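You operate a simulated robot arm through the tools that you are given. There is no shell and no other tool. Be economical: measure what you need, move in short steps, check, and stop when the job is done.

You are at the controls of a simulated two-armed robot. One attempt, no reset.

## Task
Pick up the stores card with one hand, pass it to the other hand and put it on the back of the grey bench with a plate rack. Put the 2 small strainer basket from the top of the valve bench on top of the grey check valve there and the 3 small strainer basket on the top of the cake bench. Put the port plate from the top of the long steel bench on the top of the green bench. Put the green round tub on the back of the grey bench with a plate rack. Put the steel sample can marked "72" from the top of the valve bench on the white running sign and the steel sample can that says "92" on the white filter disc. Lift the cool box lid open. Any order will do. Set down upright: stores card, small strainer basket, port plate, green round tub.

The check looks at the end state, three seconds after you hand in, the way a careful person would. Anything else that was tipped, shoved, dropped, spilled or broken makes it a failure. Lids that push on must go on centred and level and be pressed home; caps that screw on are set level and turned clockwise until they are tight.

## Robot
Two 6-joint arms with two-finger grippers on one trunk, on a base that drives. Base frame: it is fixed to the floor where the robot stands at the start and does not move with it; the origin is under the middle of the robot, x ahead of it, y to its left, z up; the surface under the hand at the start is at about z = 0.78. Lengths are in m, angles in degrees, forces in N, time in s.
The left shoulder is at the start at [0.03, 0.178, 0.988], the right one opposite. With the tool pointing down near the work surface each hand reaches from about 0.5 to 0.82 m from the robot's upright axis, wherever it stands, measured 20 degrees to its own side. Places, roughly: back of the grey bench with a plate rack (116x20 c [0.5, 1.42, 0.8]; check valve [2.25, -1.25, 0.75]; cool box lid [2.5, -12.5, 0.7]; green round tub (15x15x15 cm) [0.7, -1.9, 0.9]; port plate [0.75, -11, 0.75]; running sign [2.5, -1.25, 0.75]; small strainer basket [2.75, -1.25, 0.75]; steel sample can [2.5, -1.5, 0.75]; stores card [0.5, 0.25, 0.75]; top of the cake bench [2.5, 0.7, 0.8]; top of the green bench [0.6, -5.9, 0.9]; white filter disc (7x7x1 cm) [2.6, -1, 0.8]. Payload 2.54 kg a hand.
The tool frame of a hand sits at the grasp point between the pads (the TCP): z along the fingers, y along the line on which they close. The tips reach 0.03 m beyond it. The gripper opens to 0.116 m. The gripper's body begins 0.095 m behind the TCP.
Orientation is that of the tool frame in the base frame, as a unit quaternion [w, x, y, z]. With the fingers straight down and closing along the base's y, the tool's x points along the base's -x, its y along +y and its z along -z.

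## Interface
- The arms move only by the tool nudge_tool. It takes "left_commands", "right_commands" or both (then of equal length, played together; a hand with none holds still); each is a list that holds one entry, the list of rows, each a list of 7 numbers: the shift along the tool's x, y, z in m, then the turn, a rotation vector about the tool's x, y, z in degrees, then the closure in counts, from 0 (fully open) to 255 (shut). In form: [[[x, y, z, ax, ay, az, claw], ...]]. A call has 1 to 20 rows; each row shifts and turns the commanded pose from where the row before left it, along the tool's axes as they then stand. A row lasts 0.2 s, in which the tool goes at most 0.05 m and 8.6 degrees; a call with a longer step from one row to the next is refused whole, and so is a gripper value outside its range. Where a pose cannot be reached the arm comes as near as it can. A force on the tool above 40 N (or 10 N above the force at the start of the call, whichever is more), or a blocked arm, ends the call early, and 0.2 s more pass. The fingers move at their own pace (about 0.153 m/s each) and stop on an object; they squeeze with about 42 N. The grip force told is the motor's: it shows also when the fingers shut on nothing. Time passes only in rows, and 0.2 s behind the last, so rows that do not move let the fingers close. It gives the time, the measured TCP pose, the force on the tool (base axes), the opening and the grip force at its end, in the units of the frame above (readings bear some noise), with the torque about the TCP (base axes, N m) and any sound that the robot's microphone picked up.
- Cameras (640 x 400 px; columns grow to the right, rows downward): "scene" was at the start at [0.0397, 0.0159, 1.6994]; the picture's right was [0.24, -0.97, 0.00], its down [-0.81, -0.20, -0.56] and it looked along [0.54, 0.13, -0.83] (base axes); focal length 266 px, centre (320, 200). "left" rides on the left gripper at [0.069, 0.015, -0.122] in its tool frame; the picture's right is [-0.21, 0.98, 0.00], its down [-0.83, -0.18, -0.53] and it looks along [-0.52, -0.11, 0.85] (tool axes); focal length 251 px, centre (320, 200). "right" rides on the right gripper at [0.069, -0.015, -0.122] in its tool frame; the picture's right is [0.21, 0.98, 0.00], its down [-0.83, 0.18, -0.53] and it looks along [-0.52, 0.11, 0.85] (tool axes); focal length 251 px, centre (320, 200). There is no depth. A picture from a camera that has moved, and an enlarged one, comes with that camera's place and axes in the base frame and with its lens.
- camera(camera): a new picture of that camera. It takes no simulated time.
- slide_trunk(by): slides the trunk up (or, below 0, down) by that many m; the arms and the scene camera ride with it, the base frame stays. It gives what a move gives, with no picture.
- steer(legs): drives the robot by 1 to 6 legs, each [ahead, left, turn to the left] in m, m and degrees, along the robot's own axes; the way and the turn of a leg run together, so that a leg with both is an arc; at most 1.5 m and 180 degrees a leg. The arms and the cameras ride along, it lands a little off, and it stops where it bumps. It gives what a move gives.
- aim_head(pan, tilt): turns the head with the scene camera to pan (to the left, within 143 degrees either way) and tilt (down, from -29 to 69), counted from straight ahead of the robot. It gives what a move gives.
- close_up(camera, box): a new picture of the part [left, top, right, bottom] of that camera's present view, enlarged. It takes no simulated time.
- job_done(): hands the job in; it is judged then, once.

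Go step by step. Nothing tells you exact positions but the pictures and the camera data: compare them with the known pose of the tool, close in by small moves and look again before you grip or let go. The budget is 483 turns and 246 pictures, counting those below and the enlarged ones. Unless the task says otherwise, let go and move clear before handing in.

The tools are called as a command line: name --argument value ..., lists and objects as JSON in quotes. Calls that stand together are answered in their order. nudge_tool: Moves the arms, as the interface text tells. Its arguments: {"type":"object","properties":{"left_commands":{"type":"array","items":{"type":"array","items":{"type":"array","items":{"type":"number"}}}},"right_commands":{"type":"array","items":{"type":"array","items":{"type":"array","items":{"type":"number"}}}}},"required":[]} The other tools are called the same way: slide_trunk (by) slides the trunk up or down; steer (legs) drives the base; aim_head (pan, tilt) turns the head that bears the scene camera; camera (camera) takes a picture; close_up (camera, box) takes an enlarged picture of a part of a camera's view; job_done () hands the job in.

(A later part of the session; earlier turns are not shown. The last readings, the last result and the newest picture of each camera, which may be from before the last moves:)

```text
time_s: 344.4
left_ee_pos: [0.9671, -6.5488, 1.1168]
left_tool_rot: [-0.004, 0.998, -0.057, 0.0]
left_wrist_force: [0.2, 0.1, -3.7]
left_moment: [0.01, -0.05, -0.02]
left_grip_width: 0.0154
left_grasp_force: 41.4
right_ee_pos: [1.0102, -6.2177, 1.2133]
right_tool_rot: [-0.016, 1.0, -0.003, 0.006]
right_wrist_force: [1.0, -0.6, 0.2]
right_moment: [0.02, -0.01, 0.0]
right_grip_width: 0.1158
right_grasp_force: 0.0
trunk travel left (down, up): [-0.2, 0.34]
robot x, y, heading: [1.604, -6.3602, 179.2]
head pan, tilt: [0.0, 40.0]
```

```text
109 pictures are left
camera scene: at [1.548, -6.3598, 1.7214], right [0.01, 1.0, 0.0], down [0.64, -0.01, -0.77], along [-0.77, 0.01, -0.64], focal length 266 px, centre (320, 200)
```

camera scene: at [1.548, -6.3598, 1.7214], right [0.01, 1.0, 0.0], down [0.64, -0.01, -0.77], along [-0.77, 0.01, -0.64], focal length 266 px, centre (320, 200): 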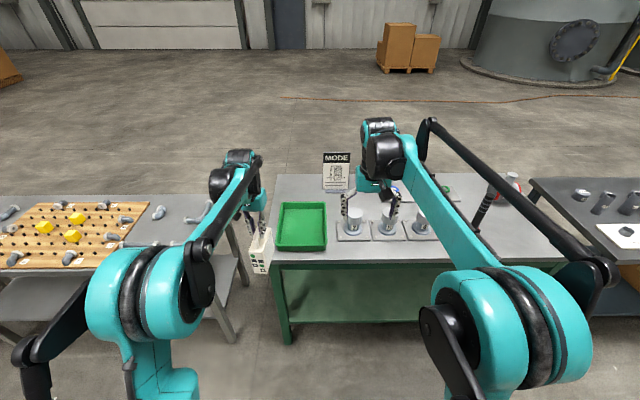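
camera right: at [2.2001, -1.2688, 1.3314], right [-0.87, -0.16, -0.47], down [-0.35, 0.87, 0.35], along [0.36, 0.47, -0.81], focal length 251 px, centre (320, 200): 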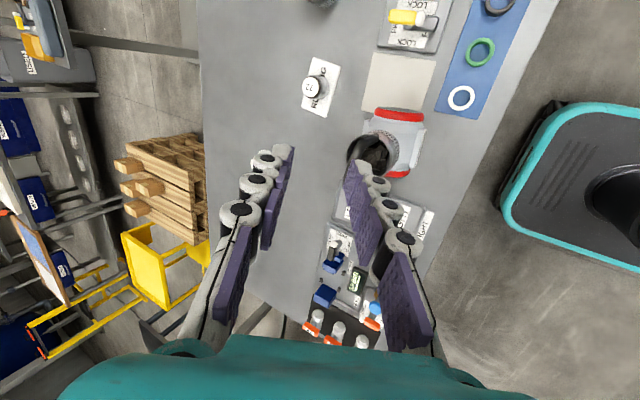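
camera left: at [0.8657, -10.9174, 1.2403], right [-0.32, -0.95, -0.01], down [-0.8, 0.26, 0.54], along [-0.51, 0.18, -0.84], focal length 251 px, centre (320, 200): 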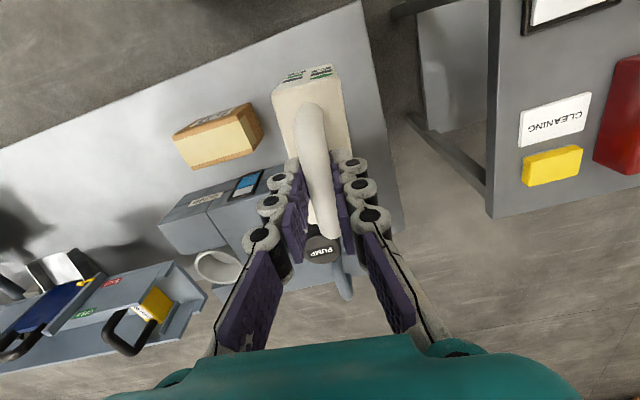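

close_up --camera "scene" --box '[260, 150, 500, 290]'

camera --camera "right"

```text
2.67 times, centred on (380, 220) of scene
camera zoom: at [1.548, -6.3598, 1.7214], right [0.01, 1.0, 0.0], down [0.64, -0.01, -0.77], along [-0.77, 0.01, -0.64], focal length 710 px, centre (160, 147)
```

zoom: 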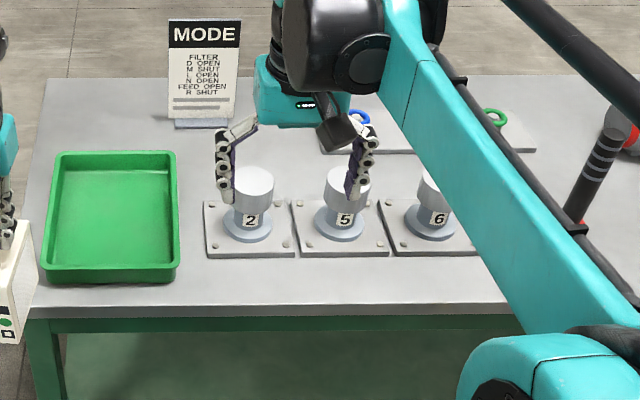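

```text
107 pictures are left
camera right: at [1.0789, -6.2063, 1.3371], right [0.21, -0.98, -0.03], down [-0.83, -0.19, 0.52], along [-0.51, -0.08, -0.85], focal length 251 px, centre (320, 200)
```

right: 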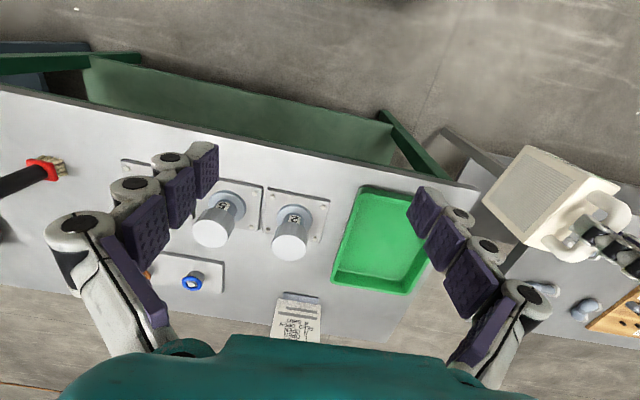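

I shift right 0.45 m to view the bench's right part.

steer --legs '[[0, -0.45, 0.5]]'

camera --camera "scene"

camera --camera "right"

```text
time_s: 347.1
left_ee_pos: [0.9728, -6.104, 1.116]
left_tool_rot: [-0.003, 0.999, -0.054, 0.0]
left_wrist_force: [-0.7, -0.7, -3.0]
left_moment: [0.0, 0.01, -0.01]
left_grip_width: 0.0153
left_grasp_force: 41.4
right_ee_pos: [1.013, -5.7726, 1.2145]
right_tool_rot: [-0.016, 1.0, 0.001, 0.006]
right_wrist_force: [-0.4, 0.6, -0.7]
right_moment: [-0.02, -0.01, 0.0]
right_grip_width: 0.1158
right_grasp_force: 0.1
trunk travel left (down, up): [-0.2, 0.34]
robot x, y, heading: [1.6096, -5.9118, 180.0]
head pan, tilt: [0.0, 40.0]
```

```text
106 pictures are left
camera scene: at [1.5514, -5.9101, 1.7214], right [0.0, 1.0, 0.0], down [0.64, 0.0, -0.77], along [-0.77, 0.0, -0.64], focal length 266 px, centre (320, 200)
```

scene: 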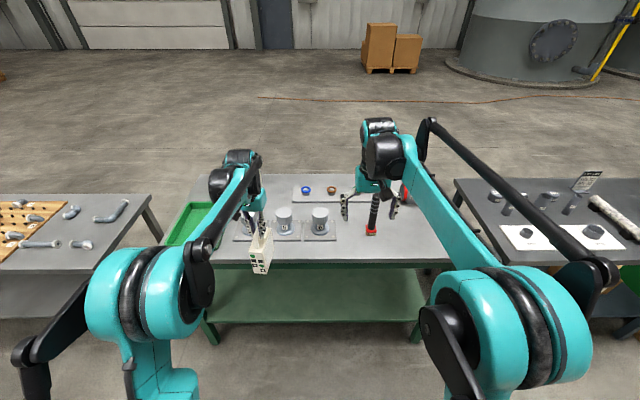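

```text
105 pictures are left
camera right: at [1.0812, -5.7606, 1.337], right [0.22, -0.98, -0.03], down [-0.83, -0.2, 0.52], along [-0.51, -0.09, -0.85], focal length 251 px, centre (320, 200)
```

right: 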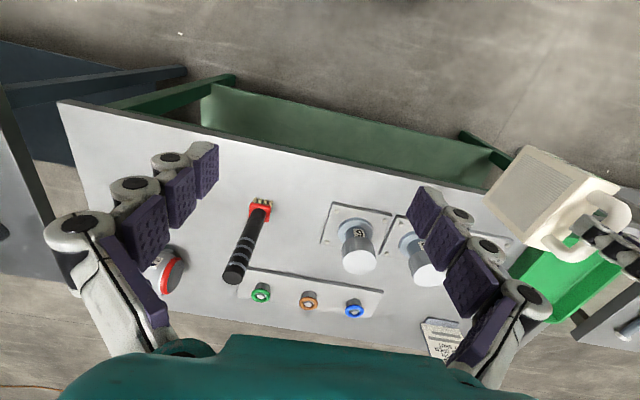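

The right front of the bench around (0.775, -5.48) is free. I strafe there, then go forward.

steer --legs '[[0, -0.62, 0], [0.195, 0, 0]]'

camera --camera "left"

camera --camera "scene"

```text
time_s: 351.8
left_ee_pos: [0.7734, -5.4921, 1.1162]
left_tool_rot: [-0.004, 0.999, -0.048, 0.0]
left_wrist_force: [-1.2, 0.3, -3.1]
left_moment: [0.01, -0.03, 0.0]
left_grip_width: 0.0152
left_grasp_force: 40.8
right_ee_pos: [0.8121, -5.1608, 1.2134]
right_tool_rot: [-0.018, 1.0, 0.006, 0.005]
right_wrist_force: [-0.1, 0.0, -0.3]
right_moment: [-0.02, -0.02, 0.01]
right_grip_width: 0.1163
right_grasp_force: 0.2
trunk travel left (down, up): [-0.2, 0.34]
robot x, y, heading: [1.4092, -5.2888, -179.8]
head pan, tilt: [0.0, 40.0]
```

```text
104 pictures are left
camera left: at [0.8407, -5.5153, 1.239], right [-0.31, -0.95, -0.01], down [-0.81, 0.26, 0.54], along [-0.51, 0.17, -0.84], focal length 251 px, centre (320, 200)
```

left: 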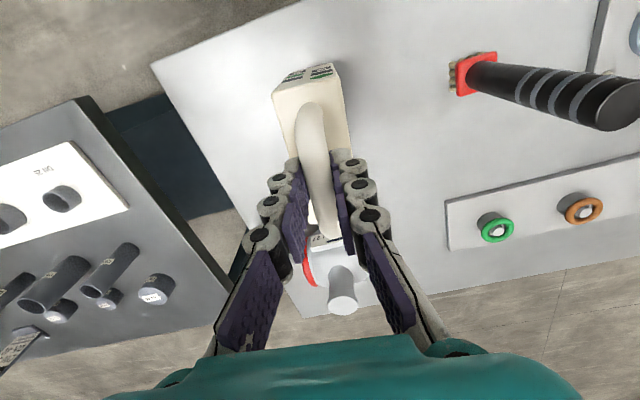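

```text
103 pictures are left
camera scene: at [1.3508, -5.2923, 1.7214], right [-0.01, 1.0, 0.0], down [0.64, 0.0, -0.77], along [-0.77, -0.01, -0.64], focal length 266 px, centre (320, 200)
```

scene: 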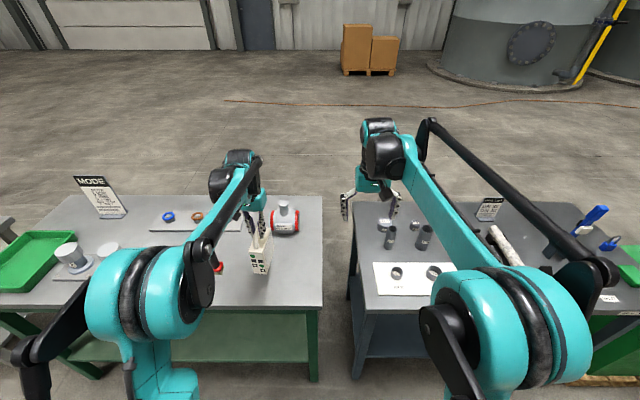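

Clear below. Lowering.

nudge_tool --left_commands '[[[0, 0, 0.04, 0, 0, 0, 255], [0, 0, 0.04, 0, 0, 0, 255], [0, 0, 0.035, 0, 0, 0, 255], [0, 0, 0.02, 0, 0, 0, 255], [0, 0, 0, 0, 0, 0, 255]]]'

close_up --camera "scene" --box '[190, 190, 330, 310]'

```text
time_s: 352.7
left_ee_pos: [0.7777, -5.489, 1.0023]
left_tool_rot: [-0.005, 0.999, -0.048, -0.002]
left_wrist_force: [6.6, 2.6, 47.8]
left_moment: [0.78, -0.98, -0.06]
left_grip_width: 0.0146
left_grasp_force: 39.2
right_ee_pos: [0.8163, -5.1583, 1.2166]
right_tool_rot: [-0.017, 1.0, 0.007, 0.003]
right_wrist_force: [-0.5, -0.5, 0.3]
right_moment: [0.01, -0.01, 0.02]
right_grip_width: 0.1159
right_grasp_force: 0.1
trunk travel left (down, up): [-0.2, 0.34]
robot x, y, heading: [1.4066, -5.2884, -179.7]
head pan, tilt: [0.0, 40.0]
stopped in row 4 (left hand): the force on the tool passed its limit at 117 N (the readings are from after the stop); the commanded pose is now the measured one
```

```text
3.33 times, centred on (260, 250) of scene
camera zoom: at [1.359, -5.2907, 1.7221], right [-0.01, 1.0, 0.0], down [0.64, 0.0, -0.77], along [-0.77, -0.01, -0.64], focal length 888 px, centre (520, 33)
```

zoom: 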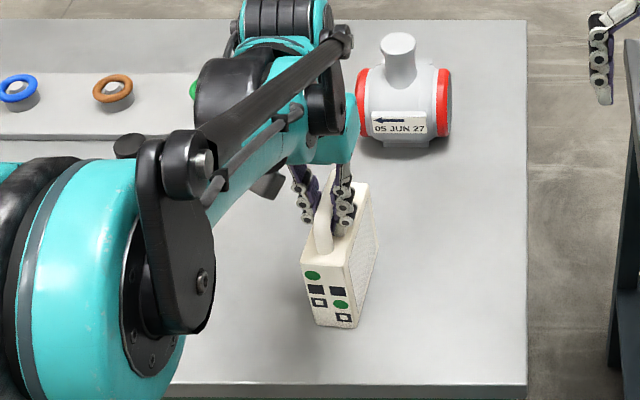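

The bench is higher than I assumed; the block is already standing on it. I relieve the load and check.

nudge_tool --left_commands '[[[0, 0, -0.002, 0, 0, 0, 255], [0, 0, 0, 0, 0, 0, 255]]]'

camera --camera "left"

```text
time_s: 353.3
left_ee_pos: [0.7782, -5.489, 1.0015]
left_tool_rot: [-0.005, 0.999, -0.047, -0.003]
left_wrist_force: [11.6, 3.8, 41.4]
left_moment: [0.42, -0.53, -0.04]
left_grip_width: 0.0145
left_grasp_force: 38.7
right_ee_pos: [0.8179, -5.1582, 1.2171]
right_tool_rot: [-0.016, 1.0, 0.007, 0.003]
right_wrist_force: [-0.6, 0.0, 0.6]
right_moment: [0.02, 0.0, 0.03]
right_grip_width: 0.116
right_grasp_force: 0.1
trunk travel left (down, up): [-0.2, 0.34]
robot x, y, heading: [1.4044, -5.2918, -179.5]
head pan, tilt: [0.0, 40.0]
```

```text
101 pictures are left
camera left: at [0.8451, -5.5122, 1.1248], right [-0.31, -0.95, -0.01], down [-0.8, 0.26, 0.54], along [-0.51, 0.17, -0.84], focal length 251 px, centre (320, 200)
```

left: 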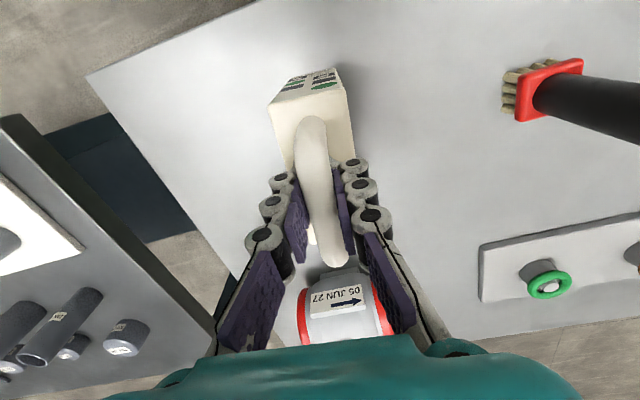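

nudge_tool --left_commands '[[[0, 0, -0.003, 0, 0, 0, 255], [0, 0, 0, 0, 0, 0, 255]]]'

nudge_tool --left_commands '[[[0, 0, -0.003, 0, 0, 0, 255], [0, 0, 0, 0, 0, 0, 255]]]'

```text
time_s: 353.9
left_ee_pos: [0.774, -5.489, 1.0009]
left_tool_rot: [-0.004, 0.999, -0.048, -0.002]
left_wrist_force: [4.9, 1.1, 10.7]
left_moment: [0.25, 0.21, -0.12]
left_grip_width: 0.0147
left_grasp_force: 39.2
right_ee_pos: [0.8144, -5.1591, 1.2148]
right_tool_rot: [-0.017, 1.0, 0.007, 0.004]
right_wrist_force: [0.5, 0.1, -0.5]
right_moment: [-0.01, -0.01, 0.01]
right_grip_width: 0.1161
right_grasp_force: 0.1
trunk travel left (down, up): [-0.2, 0.34]
robot x, y, heading: [1.4107, -5.2935, -179.7]
head pan, tilt: [0.0, 40.0]
```

```text
time_s: 354.5
left_ee_pos: [0.7733, -5.491, 1.0044]
left_tool_rot: [-0.005, 0.999, -0.049, -0.001]
left_wrist_force: [0.4, -0.9, -2.7]
left_moment: [0.03, -0.01, 0.02]
left_grip_width: 0.0149
left_grasp_force: 39.0
right_ee_pos: [0.812, -5.1597, 1.2148]
right_tool_rot: [-0.016, 1.0, 0.006, 0.005]
right_wrist_force: [-0.2, -0.2, 0.0]
right_moment: [0.02, 0.01, 0.0]
right_grip_width: 0.1161
right_grasp_force: 0.1
trunk travel left (down, up): [-0.2, 0.34]
robot x, y, heading: [1.406, -5.2931, -179.4]
head pan, tilt: [0.0, 40.0]
```

nudge_tool --left_commands '[[[0, 0, 0.0025, 0, 0, 0, 255], [0, 0, 0, 0, 0, 0, 255], [0, 0, 0, 0, 0, 0, 225], [0, 0, 0, 0, 0, 0, 200], [0, 0, 0, 0, 0, 0, 170], [0, 0, 0, 0, 0, 0, 160], [0, 0, 0, 0, 0, 0, 160]]]'

nudge_tool --left_commands '[[[0, 0, -0.02, 0, 0, 0, 160], [0, 0, -0.03, 0, 0, 0, 160], [0, 0, -0.04, 0, 0, 0, 160], [0, 0, -0.045, 0, 0, 0, 160], [0, 0, -0.045, 0, 0, 0, 160]]]'

camera --camera "left"

close_up --camera "scene" --box '[190, 190, 330, 310]'

```text
time_s: 356.1
left_ee_pos: [0.7734, -5.4909, 1.0024]
left_tool_rot: [-0.004, 0.999, -0.047, -0.001]
left_wrist_force: [1.8, 0.0, 15.6]
left_moment: [0.04, -0.11, -0.02]
left_grip_width: 0.0429
left_grasp_force: 7.2
right_ee_pos: [0.8126, -5.1599, 1.2147]
right_tool_rot: [-0.018, 1.0, 0.006, 0.004]
right_wrist_force: [-1.1, -0.3, -0.4]
right_moment: [0.02, -0.02, 0.03]
right_grip_width: 0.1163
right_grasp_force: 0.0
trunk travel left (down, up): [-0.2, 0.34]
robot x, y, heading: [1.4094, -5.2902, -179.5]
head pan, tilt: [0.0, 40.0]
```

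```text
time_s: 357.3
left_ee_pos: [0.775, -5.4912, 1.1839]
left_tool_rot: [-0.004, 0.999, -0.048, -0.002]
left_wrist_force: [0.2, 0.5, 0.2]
left_moment: [-0.04, 0.03, 0.0]
left_grip_width: 0.0434
left_grasp_force: 0.1
right_ee_pos: [0.813, -5.16, 1.2141]
right_tool_rot: [-0.017, 1.0, 0.006, 0.004]
right_wrist_force: [-0.9, -0.3, 0.4]
right_moment: [0.01, 0.01, -0.03]
right_grip_width: 0.1157
right_grasp_force: 0.1
trunk travel left (down, up): [-0.2, 0.34]
robot x, y, heading: [1.4081, -5.2917, -179.6]
head pan, tilt: [0.0, 40.0]
```

```text
100 pictures are left
camera left: at [0.8425, -5.5141, 1.3067], right [-0.31, -0.95, -0.01], down [-0.8, 0.25, 0.54], along [-0.51, 0.17, -0.84], focal length 251 px, centre (320, 200)
```

left: 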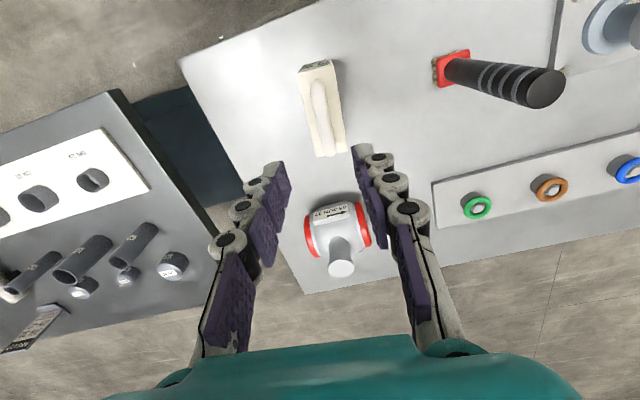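

```text
3.33 times, centred on (260, 250) of scene
camera zoom: at [1.3533, -5.292, 1.7215], right [-0.01, 1.0, 0.0], down [0.64, 0.0, -0.77], along [-0.77, -0.01, -0.64], focal length 888 px, centre (520, 33)
```

zoom: 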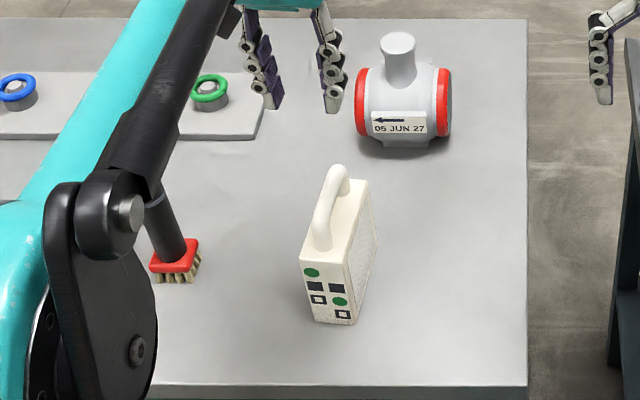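

The port plate stands upright on the green bench. Now to the cool box: back off, turn round and drive down the aisle.

steer --legs '[[-0.15, 0, 0], [0, 0, 179.6], [-0.05, -1.45, 0], [0, -1.5, 0], [0, -1.5, 0]]'

aim_head --pan -60 --tilt 28

camera --camera "scene"

```text
time_s: 387.0
left_ee_pos: [2.4119, -9.511, 1.183]
left_tool_rot: [0.002, 0.014, 1.0, -0.004]
left_wrist_force: [-0.9, 0.2, -0.8]
left_moment: [0.04, -0.01, -0.01]
left_grip_width: 0.0434
left_grasp_force: 0.1
right_ee_pos: [2.3964, -9.8425, 1.2136]
right_tool_rot: [-0.004, -0.042, 0.999, -0.018]
right_wrist_force: [0.4, -0.4, -0.4]
right_moment: [0.0, -0.03, 0.0]
right_grip_width: 0.1158
right_grasp_force: 0.1
trunk travel left (down, up): [-0.2, 0.34]
robot x, y, heading: [1.798, -9.7527, 4.4]
head pan, tilt: [0.0, 40.0]
```

```text
time_s: 388.3
left_ee_pos: [2.4117, -9.5101, 1.1819]
left_tool_rot: [0.002, 0.013, 1.0, -0.005]
left_wrist_force: [-0.3, 0.4, -0.1]
left_moment: [-0.02, -0.02, 0.0]
left_grip_width: 0.0431
left_grasp_force: 0.0
right_ee_pos: [2.3967, -9.8427, 1.2143]
right_tool_rot: [-0.004, -0.042, 0.999, -0.017]
right_wrist_force: [-0.5, 0.9, -0.3]
right_moment: [-0.03, 0.02, -0.01]
right_grip_width: 0.116
right_grasp_force: 0.0
trunk travel left (down, up): [-0.2, 0.34]
robot x, y, heading: [1.7938, -9.7538, 4.5]
head pan, tilt: [-60.0, 28.0]
```

```text
98 pictures are left
camera scene: at [1.8166, -9.8324, 1.74], right [-0.82, -0.57, 0.0], down [-0.27, 0.39, -0.88], along [0.5, -0.73, -0.47], focal length 266 px, centre (320, 200)
```

scene: 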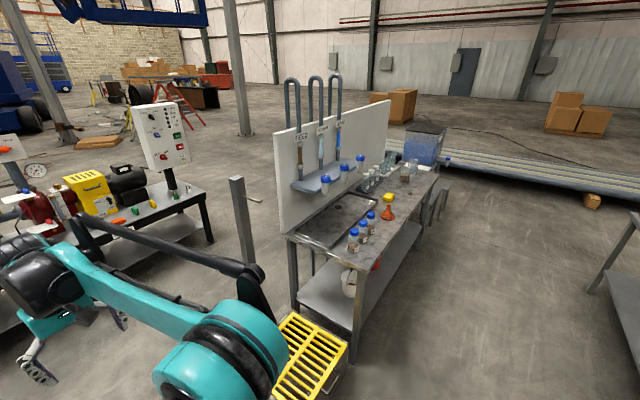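

I've drifted a bit; I back away from the bottle table and go on to the cool box.

steer --legs '[[-0.45, 0, -4.5], [0, -1.4, 0], [0, -1.2, 0]]'

aim_head --pan -5 --tilt 35

camera --camera "scene"

```text
time_s: 403.4
left_ee_pos: [1.9455, -12.2093, 1.1823]
left_tool_rot: [0.002, 0.066, 0.998, -0.005]
left_wrist_force: [-0.1, 1.2, 0.6]
left_moment: [0.02, -0.04, 0.01]
left_grip_width: 0.043
left_grasp_force: 0.2
right_ee_pos: [1.894, -12.5379, 1.2153]
right_tool_rot: [-0.006, 0.011, 1.0, -0.017]
right_wrist_force: [0.3, 0.1, -0.7]
right_moment: [0.03, 0.02, 0.04]
right_grip_width: 0.1162
right_grasp_force: 0.0
trunk travel left (down, up): [-0.2, 0.34]
robot x, y, heading: [1.3071, -12.3878, -2.0]
head pan, tilt: [-60.0, 28.0]
```

```text
time_s: 404.6
left_ee_pos: [1.9445, -12.2108, 1.1827]
left_tool_rot: [0.002, 0.065, 0.998, -0.005]
left_wrist_force: [-0.1, 0.3, -0.2]
left_moment: [-0.01, 0.01, 0.0]
left_grip_width: 0.0433
left_grasp_force: 0.0
right_ee_pos: [1.8939, -12.5391, 1.2149]
right_tool_rot: [-0.006, 0.01, 1.0, -0.018]
right_wrist_force: [-0.2, 0.5, -0.3]
right_moment: [0.02, 0.01, 0.0]
right_grip_width: 0.1159
right_grasp_force: 0.0
trunk travel left (down, up): [-0.2, 0.34]
robot x, y, heading: [1.3064, -12.3838, -1.9]
head pan, tilt: [-5.0, 35.0]
```

```text
97 pictures are left
camera scene: at [1.3632, -12.3977, 1.729], right [-0.12, -0.99, 0.0], down [-0.57, 0.07, -0.82], along [0.81, -0.09, -0.57], focal length 266 px, centre (320, 200)
```

scene: 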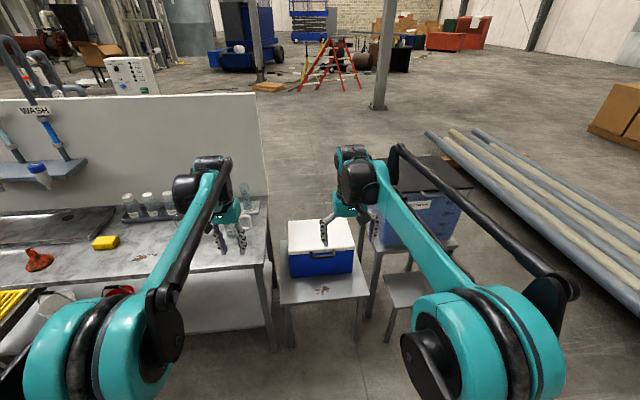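

The cool box (blue, white lid) is on a stool ahead. I look closer.

close_up --camera "scene" --box '[265, 200, 385, 300]'

camera --camera "right"

camera --camera "left"

```text
4.00 times, centred on (325, 250) of scene
camera zoom: at [1.3632, -12.3977, 1.729], right [-0.12, -0.99, 0.0], down [-0.57, 0.07, -0.82], along [0.81, -0.09, -0.57], focal length 1066 px, centre (300, 0)
```

zoom: 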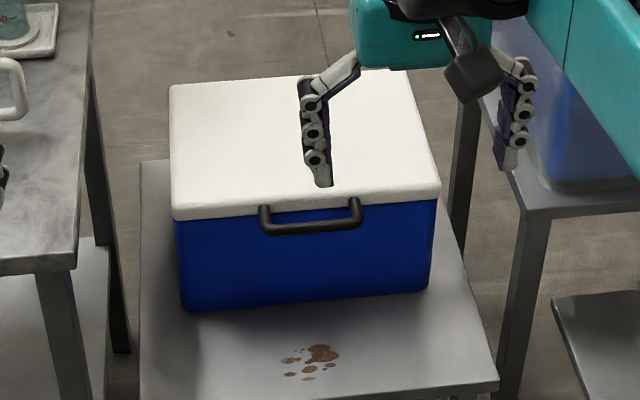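

```text
95 pictures are left
camera right: at [1.8271, -12.5479, 1.3372], right [-0.19, 0.98, -0.03], down [0.84, 0.18, 0.52], along [0.51, 0.07, -0.85], focal length 251 px, centre (320, 200)
```

right: 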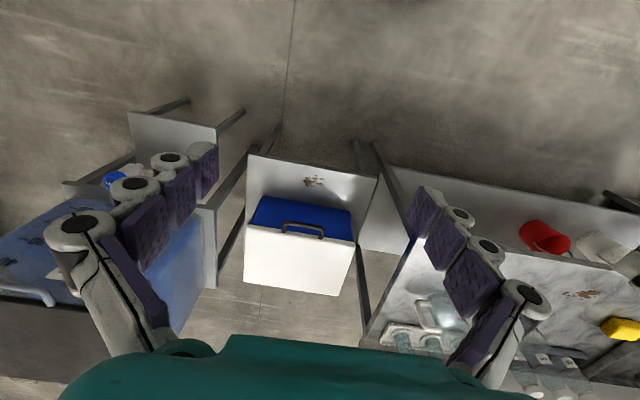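

```text
94 pictures are left
camera left: at [1.8773, -12.1839, 1.3059], right [0.34, 0.94, -0.01], down [0.79, -0.28, 0.54], along [0.5, -0.19, -0.84], focal length 251 px, centre (320, 200)
```

left: 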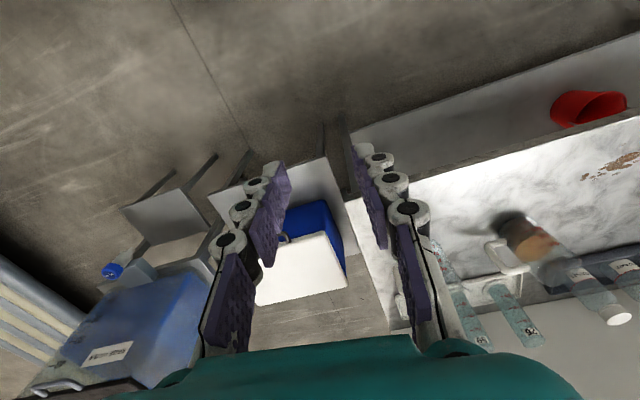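

The handle is a horizontal loop in front of the lid's front edge at about (2.34, -12.525, 0.66); the hinge must be at the back (x≈2.62). I turn the right hand so its fingers close along x, lift the left hand out of the way and approach.

nudge_tool --right_commands '[[[0, 0, 0, 0, 0, -8.5, 185], [0, 0, 0, 0, 0, -8.5, 185], [0, 0, 0, 0, 0, -8.5, 185], [0, 0, 0, 0, 0, -8.5, 185], [0, 0, 0, 0, 0, -8.5, 185], [0, 0, 0, 0, 0, -8.5, 185], [0, 0, 0, 0, 0, -8.5, 185], [0, 0, 0, 0, 0, -8.5, 185], [0, 0, 0, 0, 0, -8.5, 185], [0, 0, 0, 0, 0, -8.5, 185], [0, 0, 0, 0, 0, -5, 185]]]' --left_commands '[[[0.015, 0, -0.02, 0, 0, 0, 160], [0.015, 0, -0.02, 0, 0, 0, 160], [0.015, 0, -0.02, 0, 0, 0, 160], [0.015, 0, -0.02, 0, 0, 0, 160], [0.015, 0, -0.02, 0, 0, 0, 160], [0.015, 0, -0.02, 0, 0, 0, 160], [0.0, 0, 0, 0, 0, 0, 160], [0, 0, 0, 0, 0, 0, 160], [0, 0, 0, 0, 0, 0, 160], [0, 0, 0, 0, 0, 0, 160], [0, 0, 0, 0, 0, 0, 160]]]'

steer --legs '[[0.42, 0, 2]]'

camera --camera "scene"

camera --camera "right"

```text
time_s: 407.0
left_ee_pos: [1.8554, -12.1956, 1.3026]
left_tool_rot: [0.001, 0.065, 0.998, -0.004]
left_wrist_force: [0.2, 0.1, -0.4]
left_moment: [0.0, -0.01, -0.01]
left_grip_width: 0.0435
left_grasp_force: 0.0
right_ee_pos: [1.8955, -12.5393, 1.2128]
right_tool_rot: [-0.017, -0.7, 0.714, -0.01]
right_wrist_force: [-0.4, 0.3, 0.0]
right_moment: [0.02, -0.01, -0.05]
right_grip_width: 0.032
right_grasp_force: 0.1
trunk travel left (down, up): [-0.2, 0.34]
robot x, y, heading: [1.3037, -12.3857, -2.0]
head pan, tilt: [-5.0, 35.0]
```

```text
time_s: 409.6
left_ee_pos: [2.2682, -12.1822, 1.3025]
left_tool_rot: [0.001, 0.048, 0.999, -0.004]
left_wrist_force: [0.5, 0.4, -0.3]
left_moment: [0.0, 0.04, 0.01]
left_grip_width: 0.0436
left_grasp_force: 0.1
right_ee_pos: [2.32, -12.5244, 1.2149]
right_tool_rot: [0.016, 0.711, -0.703, 0.009]
right_wrist_force: [0.5, -0.2, -0.5]
right_moment: [0.05, 0.05, 0.01]
right_grip_width: 0.0321
right_grasp_force: 0.1
trunk travel left (down, up): [-0.2, 0.34]
robot x, y, heading: [1.7224, -12.3922, 0.3]
head pan, tilt: [-5.0, 35.0]
```

```text
93 pictures are left
camera scene: at [1.7835, -12.4005, 1.729], right [-0.08, -1.0, 0.0], down [-0.57, 0.05, -0.82], along [0.82, -0.07, -0.57], focal length 266 px, centre (320, 200)
```

scene: 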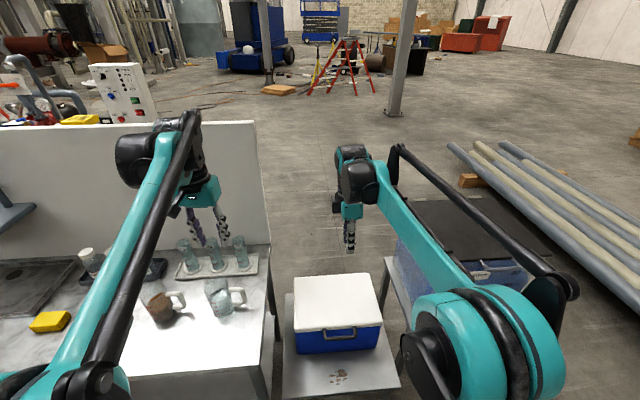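

```text
92 pictures are left
camera right: at [2.3372, -12.5883, 1.3378], right [-0.97, -0.23, 0.02], down [-0.19, 0.84, 0.51], along [-0.13, 0.49, -0.86], focal length 251 px, centre (320, 200)
```

right: 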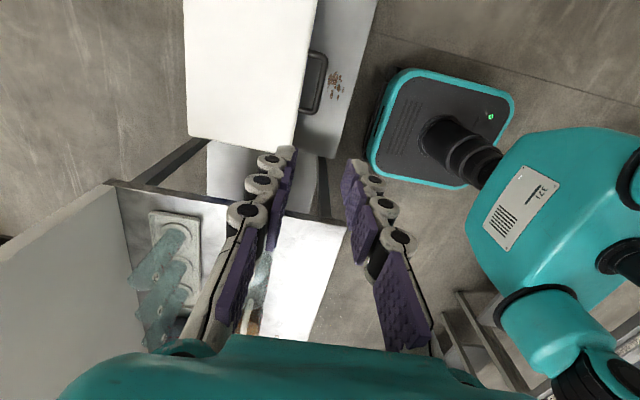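

close_up --camera "scene" --box '[280, 265, 400, 365]'

close_up --camera "right" --box '[180, 0, 380, 150]'

```text
4.00 times, centred on (340, 315) of scene
camera zoom: at [1.7835, -12.4005, 1.729], right [-0.08, -1.0, 0.0], down [-0.57, 0.05, -0.82], along [0.82, -0.07, -0.57], focal length 1066 px, centre (240, -260)
```

zoom: 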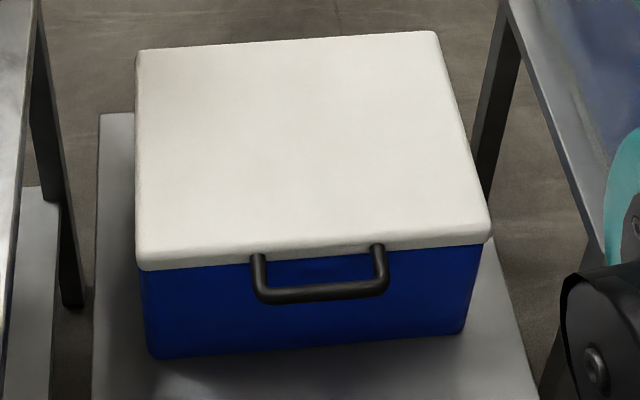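

```text
2.67 times, centred on (280, 75) of right
camera zoom: at [2.3372, -12.5883, 1.3378], right [-0.97, -0.23, 0.02], down [-0.19, 0.84, 0.51], along [-0.13, 0.49, -0.86], focal length 670 px, centre (427, 533)
```

zoom: 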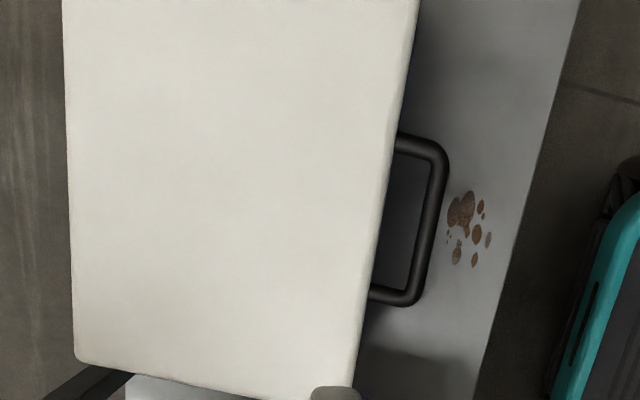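

Handle bar at about (2.310, -12.528, 0.721), 3.8 cm in front of the lid face. I descend toward it in stages.

nudge_tool --right_commands '[[[-0.0134, 0.0053, 0.03, 0, 0, 0, 185], [0, 0, 0.045, 0, 0, 0, 185], [0, 0, 0.045, 0, 0, 0, 185], [0, 0, 0.045, 0, 0, 0, 185], [0, 0, 0.045, 0, 0, 0, 185], [0, 0, 0.045, 0, 0, 0, 185], [0, 0, 0.045, 0, 0, 0, 185], [0, 0, 0.045, 0, 0, 0, 185], [0, 0, 0.04, 0, 0, 0, 185], [0, 0, 0, 0, 0, 0, 185]]]'

camera --camera "right"

close_up --camera "scene" --box '[280, 245, 400, 345]'

```text
time_s: 411.8
left_ee_pos: [2.2666, -12.1828, 1.3027]
left_tool_rot: [0.002, 0.048, 0.999, -0.006]
left_wrist_force: [-0.6, -0.4, -0.1]
left_moment: [0.01, -0.02, 0.01]
left_grip_width: 0.0432
left_grasp_force: 0.1
right_ee_pos: [2.3071, -12.5248, 0.8279]
right_tool_rot: [0.015, 0.711, -0.703, 0.009]
right_wrist_force: [0.9, 0.3, 0.0]
right_moment: [-0.02, 0.0, 0.02]
right_grip_width: 0.0319
right_grasp_force: 0.1
trunk travel left (down, up): [-0.2, 0.34]
robot x, y, heading: [1.7266, -12.3951, 0.3]
head pan, tilt: [-5.0, 35.0]
```

```text
89 pictures are left
camera right: at [2.325, -12.5882, 0.9524], right [-0.97, -0.23, 0.02], down [-0.19, 0.84, 0.51], along [-0.13, 0.49, -0.86], focal length 251 px, centre (320, 200)
```

right: 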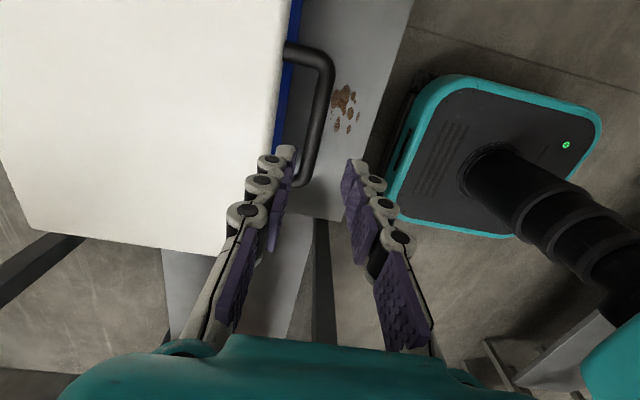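

```text
4.00 times, centred on (340, 295) of scene
camera zoom: at [1.782, -12.4004, 1.7291], right [-0.08, -1.0, 0.0], down [-0.57, 0.05, -0.82], along [0.82, -0.07, -0.57], focal length 1066 px, centre (240, -180)
```

zoom: 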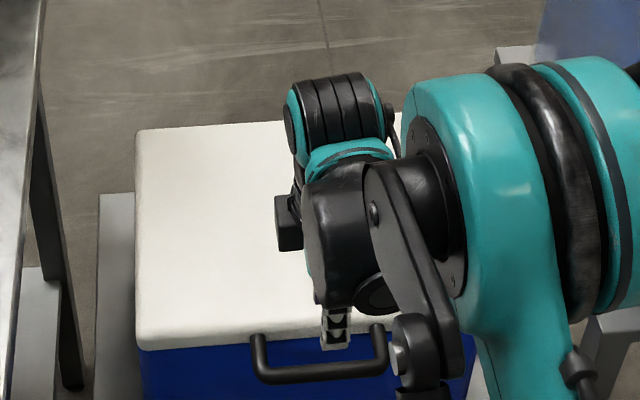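

nudge_tool --right_commands '[[[0.005, -0.004, 0.03, 0, 0, 0, 185], [0, 0, 0.03, 0, 0, 0, 185], [0, 0, 0.02, 0, 0, 0, 185], [0, 0, 0, 0, 0, 0, 185]]]'

camera --camera "right"

```text
time_s: 412.8
left_ee_pos: [2.2681, -12.183, 1.3035]
left_tool_rot: [0.001, 0.049, 0.999, -0.004]
left_wrist_force: [0.3, -1.4, 0.2]
left_moment: [-0.01, -0.03, -0.03]
left_grip_width: 0.0433
left_grasp_force: 0.0
right_ee_pos: [2.3131, -12.5329, 0.7479]
right_tool_rot: [0.016, 0.711, -0.703, 0.01]
right_wrist_force: [0.7, -1.0, 0.7]
right_moment: [0.03, 0.0, 0.01]
right_grip_width: 0.0319
right_grasp_force: 0.1
trunk travel left (down, up): [-0.2, 0.34]
robot x, y, heading: [1.7253, -12.3882, 0.3]
head pan, tilt: [-5.0, 35.0]
```

```text
87 pictures are left
camera right: at [2.3296, -12.5971, 0.8716], right [-0.97, -0.23, 0.02], down [-0.19, 0.84, 0.51], along [-0.13, 0.49, -0.86], focal length 251 px, centre (320, 200)
```

right: 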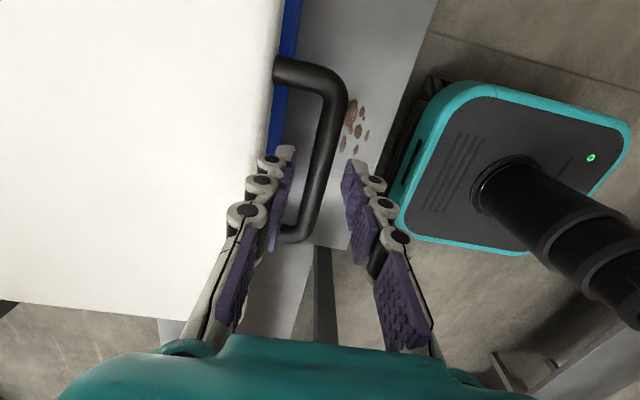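

The bar is centred between the fingers. Down 2 cm and grip.

nudge_tool --right_commands '[[[0, 0, 0.02, 0, 0, 0, 185], [0, 0, 0, 0, 0, 0, 185], [0, 0, 0, 0, 0, 0, 255], [0, 0, 0, 0, 0, 0, 255], [0, 0, 0, 0, 0, 0, 255]]]'

camera --camera "right"

```text
time_s: 414.0
left_ee_pos: [2.2678, -12.1836, 1.3018]
left_tool_rot: [0.002, 0.049, 0.999, -0.004]
left_wrist_force: [-0.2, -0.2, -0.7]
left_moment: [0.03, -0.01, 0.0]
left_grip_width: 0.0433
left_grasp_force: 0.0
right_ee_pos: [2.311, -12.5338, 0.7298]
right_tool_rot: [0.016, 0.711, -0.703, 0.009]
right_wrist_force: [-9.7, 0.3, -2.0]
right_moment: [0.01, 0.31, 0.02]
right_grip_width: 0.0152
right_grasp_force: 41.7
trunk travel left (down, up): [-0.2, 0.34]
robot x, y, heading: [1.7243, -12.3905, 0.3]
head pan, tilt: [-5.0, 35.0]
```

```text
86 pictures are left
camera right: at [2.3292, -12.5982, 0.8529], right [-0.97, -0.23, 0.02], down [-0.19, 0.84, 0.51], along [-0.13, 0.49, -0.86], focal length 251 px, centre (320, 200)
```

right: 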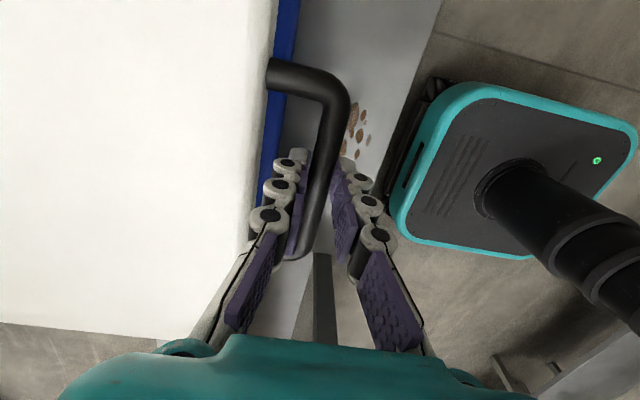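

Gripped. Now I lift the lid along its arc about the rear hinge (radius ≈0.28 m), first 25°.

nudge_tool --right_commands '[[[0.0007, -0.0008, -0.0207, 0, 0, 0, 255], [0.0007, -0.0023, -0.0207, 0, 0, 0, 255], [0.0014, -0.0091, -0.0405, 0, 0, 0, 255], [0.0014, -0.0151, -0.0386, 0, 0, 0, 255], [0, 0, 0, 0, 0, 0, 255]]]'

camera --camera "scene"

```text
time_s: 415.2
left_ee_pos: [2.2671, -12.1838, 1.3033]
left_tool_rot: [0.001, 0.05, 0.999, -0.004]
left_wrist_force: [-0.3, -0.2, -0.2]
left_moment: [-0.03, 0.02, 0.01]
left_grip_width: 0.0433
left_grasp_force: 0.1
right_ee_pos: [2.3434, -12.534, 0.8517]
right_tool_rot: [0.016, 0.711, -0.703, 0.01]
right_wrist_force: [-5.2, -10.7, 0.2]
right_moment: [-0.43, 0.24, -0.07]
right_grip_width: 0.0156
right_grasp_force: 41.0
trunk travel left (down, up): [-0.2, 0.34]
robot x, y, heading: [1.7246, -12.394, 0.1]
head pan, tilt: [-5.0, 35.0]
```

```text
85 pictures are left
camera scene: at [1.7817, -12.402, 1.729], right [-0.08, -1.0, 0.0], down [-0.57, 0.05, -0.82], along [0.82, -0.07, -0.57], focal length 266 px, centre (320, 200)
```

scene: 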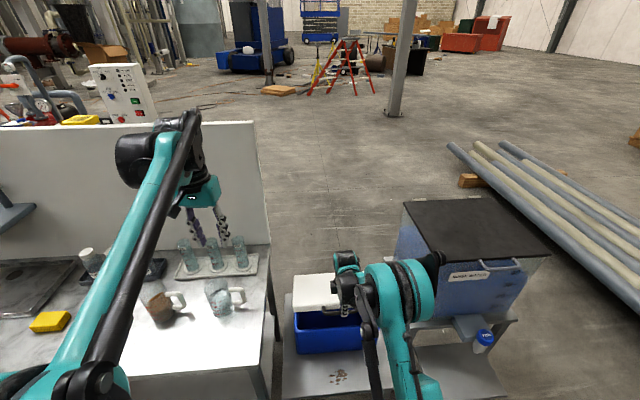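

The lid is rising smoothly. Continue the arc.

nudge_tool --right_commands '[[[0, -0.0206, -0.0361, 0, 0, 0, 255], [0, -0.0257, -0.0326, 0, 0, 0, 255], [0.0005, -0.0302, -0.0284, 0, 0, 0, 255], [0, 0, 0, 0, 0, 0, 255]]]'

camera --camera "right"

close_up --camera "scene" --box '[270, 220, 430, 350]'

```text
time_s: 416.2
left_ee_pos: [2.2649, -12.1865, 1.3043]
left_tool_rot: [0.002, 0.05, 0.999, -0.004]
left_wrist_force: [0.9, 0.8, -0.6]
left_moment: [0.03, -0.03, -0.03]
left_grip_width: 0.0433
left_grasp_force: 0.0
right_ee_pos: [2.418, -12.5318, 0.9485]
right_tool_rot: [0.015, 0.71, -0.704, 0.01]
right_wrist_force: [-14.1, -30.7, 15.9]
right_moment: [-0.28, 0.42, 0.14]
right_grip_width: 0.0141
right_grasp_force: 39.9
trunk travel left (down, up): [-0.2, 0.34]
robot x, y, heading: [1.7273, -12.395, 0.4]
head pan, tilt: [-5.0, 35.0]
```

```text
84 pictures are left
camera right: at [2.4347, -12.5967, 1.0724], right [-0.97, -0.22, 0.02], down [-0.19, 0.84, 0.51], along [-0.13, 0.49, -0.86], focal length 251 px, centre (320, 200)
```

right: 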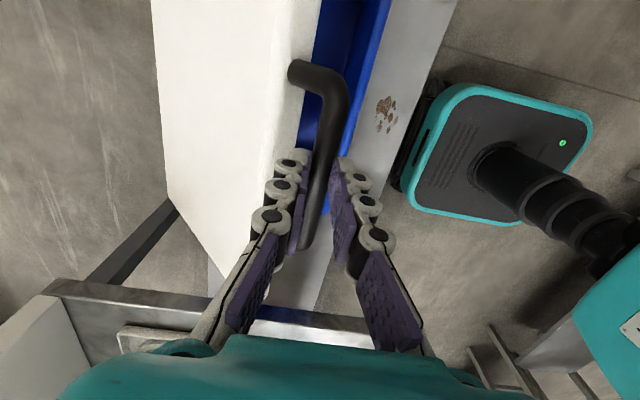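

```text
3.08 times, centred on (350, 285) of scene
camera zoom: at [1.7785, -12.4051, 1.7292], right [-0.08, -1.0, 0.0], down [-0.57, 0.05, -0.82], along [0.82, -0.07, -0.57], focal length 820 px, centre (228, -62)
```

zoom: 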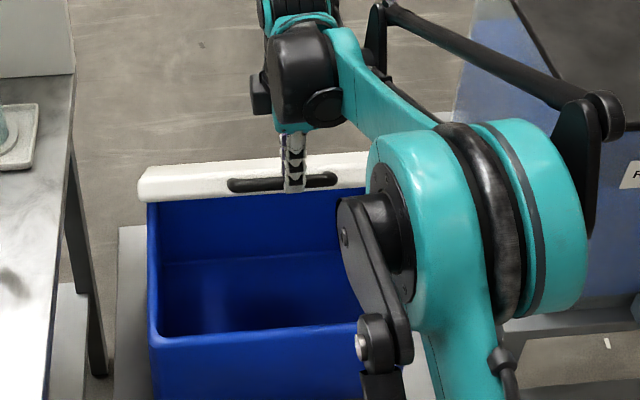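

Working; I correct slightly outward and to -y to relieve side load, and continue.

nudge_tool --right_commands '[[[0.006, 0.003, -0.004, 0, 0, 0, 255], [0.002, -0.0341, -0.026, 0, 0, 0, 255], [0, 0, 0, 0, 0, 0, 255]]]'

```text
time_s: 417.0
left_ee_pos: [2.2677, -12.183, 1.3032]
left_tool_rot: [0.002, 0.05, 0.999, -0.005]
left_wrist_force: [-0.6, -0.5, 0.7]
left_moment: [0.03, -0.03, 0.01]
left_grip_width: 0.0435
left_grasp_force: 0.0
right_ee_pos: [2.4525, -12.5341, 0.9761]
right_tool_rot: [0.015, 0.712, -0.702, 0.009]
right_wrist_force: [-0.2, -0.1, -0.3]
right_moment: [0.06, -0.02, -0.03]
right_grip_width: 0.0001
right_grasp_force: 28.3
trunk travel left (down, up): [-0.2, 0.34]
robot x, y, heading: [1.724, -12.394, 0.2]
head pan, tilt: [-5.0, 35.0]
```

The bar slipped out of the grip. I look at where the lid is.

camera --camera "right"

close_up --camera "scene" --box '[270, 220, 430, 350]'

```text
82 pictures are left
camera right: at [2.4688, -12.5983, 1.1003], right [-0.97, -0.23, 0.02], down [-0.19, 0.84, 0.51], along [-0.13, 0.49, -0.86], focal length 251 px, centre (320, 200)
```

right: 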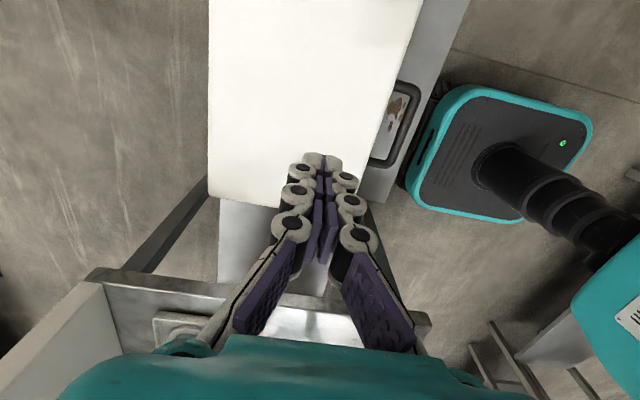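

```text
3.08 times, centred on (350, 285) of scene
camera zoom: at [1.782, -12.4008, 1.729], right [-0.08, -1.0, 0.0], down [-0.57, 0.05, -0.82], along [0.82, -0.07, -0.57], focal length 820 px, centre (228, -62)
```

zoom: 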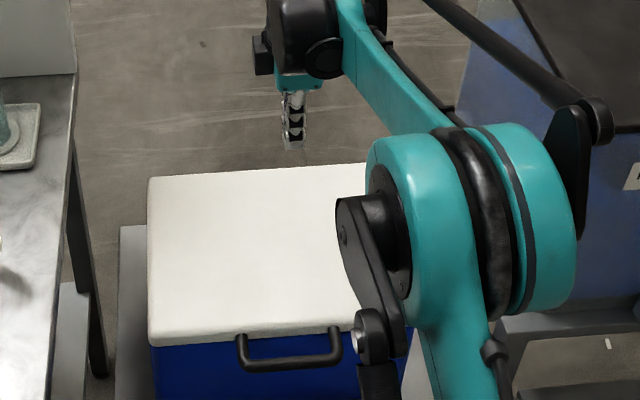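

The lid fell shut again. From the data the true hinge radius is ≈0.315 m. I move the base 9 cm closer, re-approach the bar with a deeper grip and follow the corrected arc.

nudge_tool --right_commands '[[[0, 0, -0.03, 0, 0, 0, 185], [0, 0.03, -0.03, 0, 0, 0, 185], [0, 0.045, 0, 0, 0, 0, 185], [0, 0.045, 0, 0, 0, 0, 185], [0, 0.045, 0, 0, 0, 0, 185]]]'

steer --legs '[[0.09, 0, 0]]'

camera --camera "right"

close_up --camera "scene" --box '[270, 270, 430, 400]'

```text
time_s: 418.2
left_ee_pos: [2.2662, -12.1836, 1.3034]
left_tool_rot: [0.001, 0.049, 0.999, -0.005]
left_wrist_force: [-0.4, 0.7, -0.1]
left_moment: [-0.05, -0.03, 0.0]
left_grip_width: 0.0433
left_grasp_force: 0.0
right_ee_pos: [2.2843, -12.5328, 1.0408]
right_tool_rot: [0.016, 0.711, -0.703, 0.009]
right_wrist_force: [-0.3, -0.2, 0.8]
right_moment: [0.03, -0.04, -0.02]
right_grip_width: 0.0317
right_grasp_force: 0.0
trunk travel left (down, up): [-0.2, 0.34]
robot x, y, heading: [1.7242, -12.3917, 0.4]
head pan, tilt: [-5.0, 35.0]
```

```text
time_s: 419.3
left_ee_pos: [2.3585, -12.184, 1.3033]
left_tool_rot: [0.001, 0.048, 0.999, -0.004]
left_wrist_force: [0.2, -0.6, -0.8]
left_moment: [-0.04, 0.07, 0.0]
left_grip_width: 0.0435
left_grasp_force: 0.1
right_ee_pos: [2.3771, -12.5347, 1.0373]
right_tool_rot: [0.016, 0.711, -0.703, 0.009]
right_wrist_force: [0.4, -0.3, -1.2]
right_moment: [0.01, 0.03, 0.01]
right_grip_width: 0.032
right_grasp_force: 0.2
trunk travel left (down, up): [-0.2, 0.34]
robot x, y, heading: [1.8183, -12.3907, 0.6]
head pan, tilt: [-5.0, 35.0]
```

```text
80 pictures are left
camera right: at [2.3945, -12.598, 1.1619], right [-0.97, -0.23, 0.02], down [-0.19, 0.84, 0.51], along [-0.13, 0.49, -0.86], focal length 251 px, centre (320, 200)
```

right: 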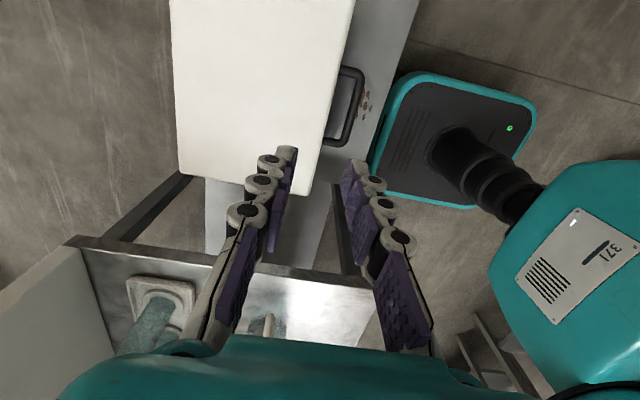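

```text
3.08 times, centred on (350, 335) of scene
camera zoom: at [1.875, -12.4001, 1.7289], right [-0.08, -1.0, 0.0], down [-0.57, 0.05, -0.82], along [0.82, -0.07, -0.57], focal length 820 px, centre (228, -215)
```

zoom: 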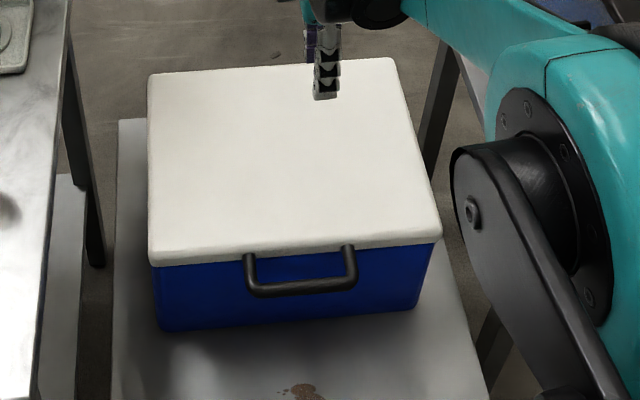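

The bar is unchanged. I return over it, correcting a 2° wrist lean.

nudge_tool --right_commands '[[[-0.003, 0.04, 0, 0, -2, 0, 185], [0, 0.023, 0.03, 0, 0, 0, 185], [0, 0, 0.045, 0, 0, 0, 185], [0, 0, 0.045, 0, 0, 0, 185], [0, 0, 0.045, 0, 0, 0, 185], [0, 0, 0.045, 0, 0, 0, 185], [0, 0, 0.04, 0, 0, 0, 185], [0, 0, 0.035, 0, 0, 0, 185], [0, 0, 0, 0, 0, 0, 185]]]'

camera --camera "right"

```text
time_s: 421.3
left_ee_pos: [2.3566, -12.1829, 1.3034]
left_tool_rot: [0.002, 0.049, 0.999, -0.005]
left_wrist_force: [0.1, 0.2, 0.4]
left_moment: [0.0, -0.02, 0.0]
left_grip_width: 0.0434
left_grasp_force: 0.0
right_ee_pos: [2.3229, -12.53, 0.7625]
right_tool_rot: [0.004, 0.71, -0.704, -0.004]
right_wrist_force: [-0.1, 0.6, 0.6]
right_moment: [0.0, -0.02, -0.02]
right_grip_width: 0.0321
right_grasp_force: 0.0
right hand out of reach, approached as far as the arm can: row 8
trunk travel left (down, up): [-0.2, 0.34]
robot x, y, heading: [1.8176, -12.3947, 0.2]
head pan, tilt: [-5.0, 35.0]
```

```text
78 pictures are left
camera right: at [2.341, -12.5986, 0.8847], right [-0.97, -0.23, 0.01], down [-0.18, 0.82, 0.54], along [-0.13, 0.52, -0.84], focal length 251 px, centre (320, 200)
```

right: 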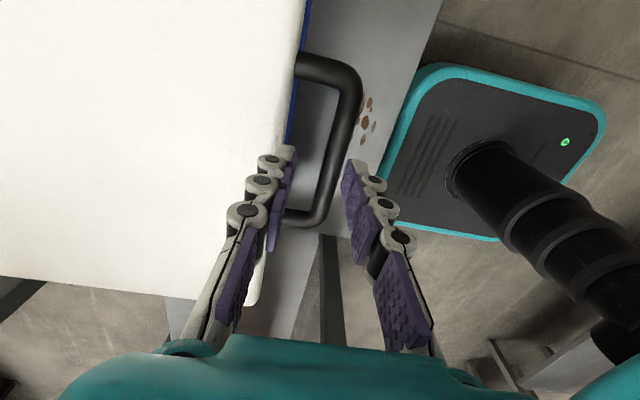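

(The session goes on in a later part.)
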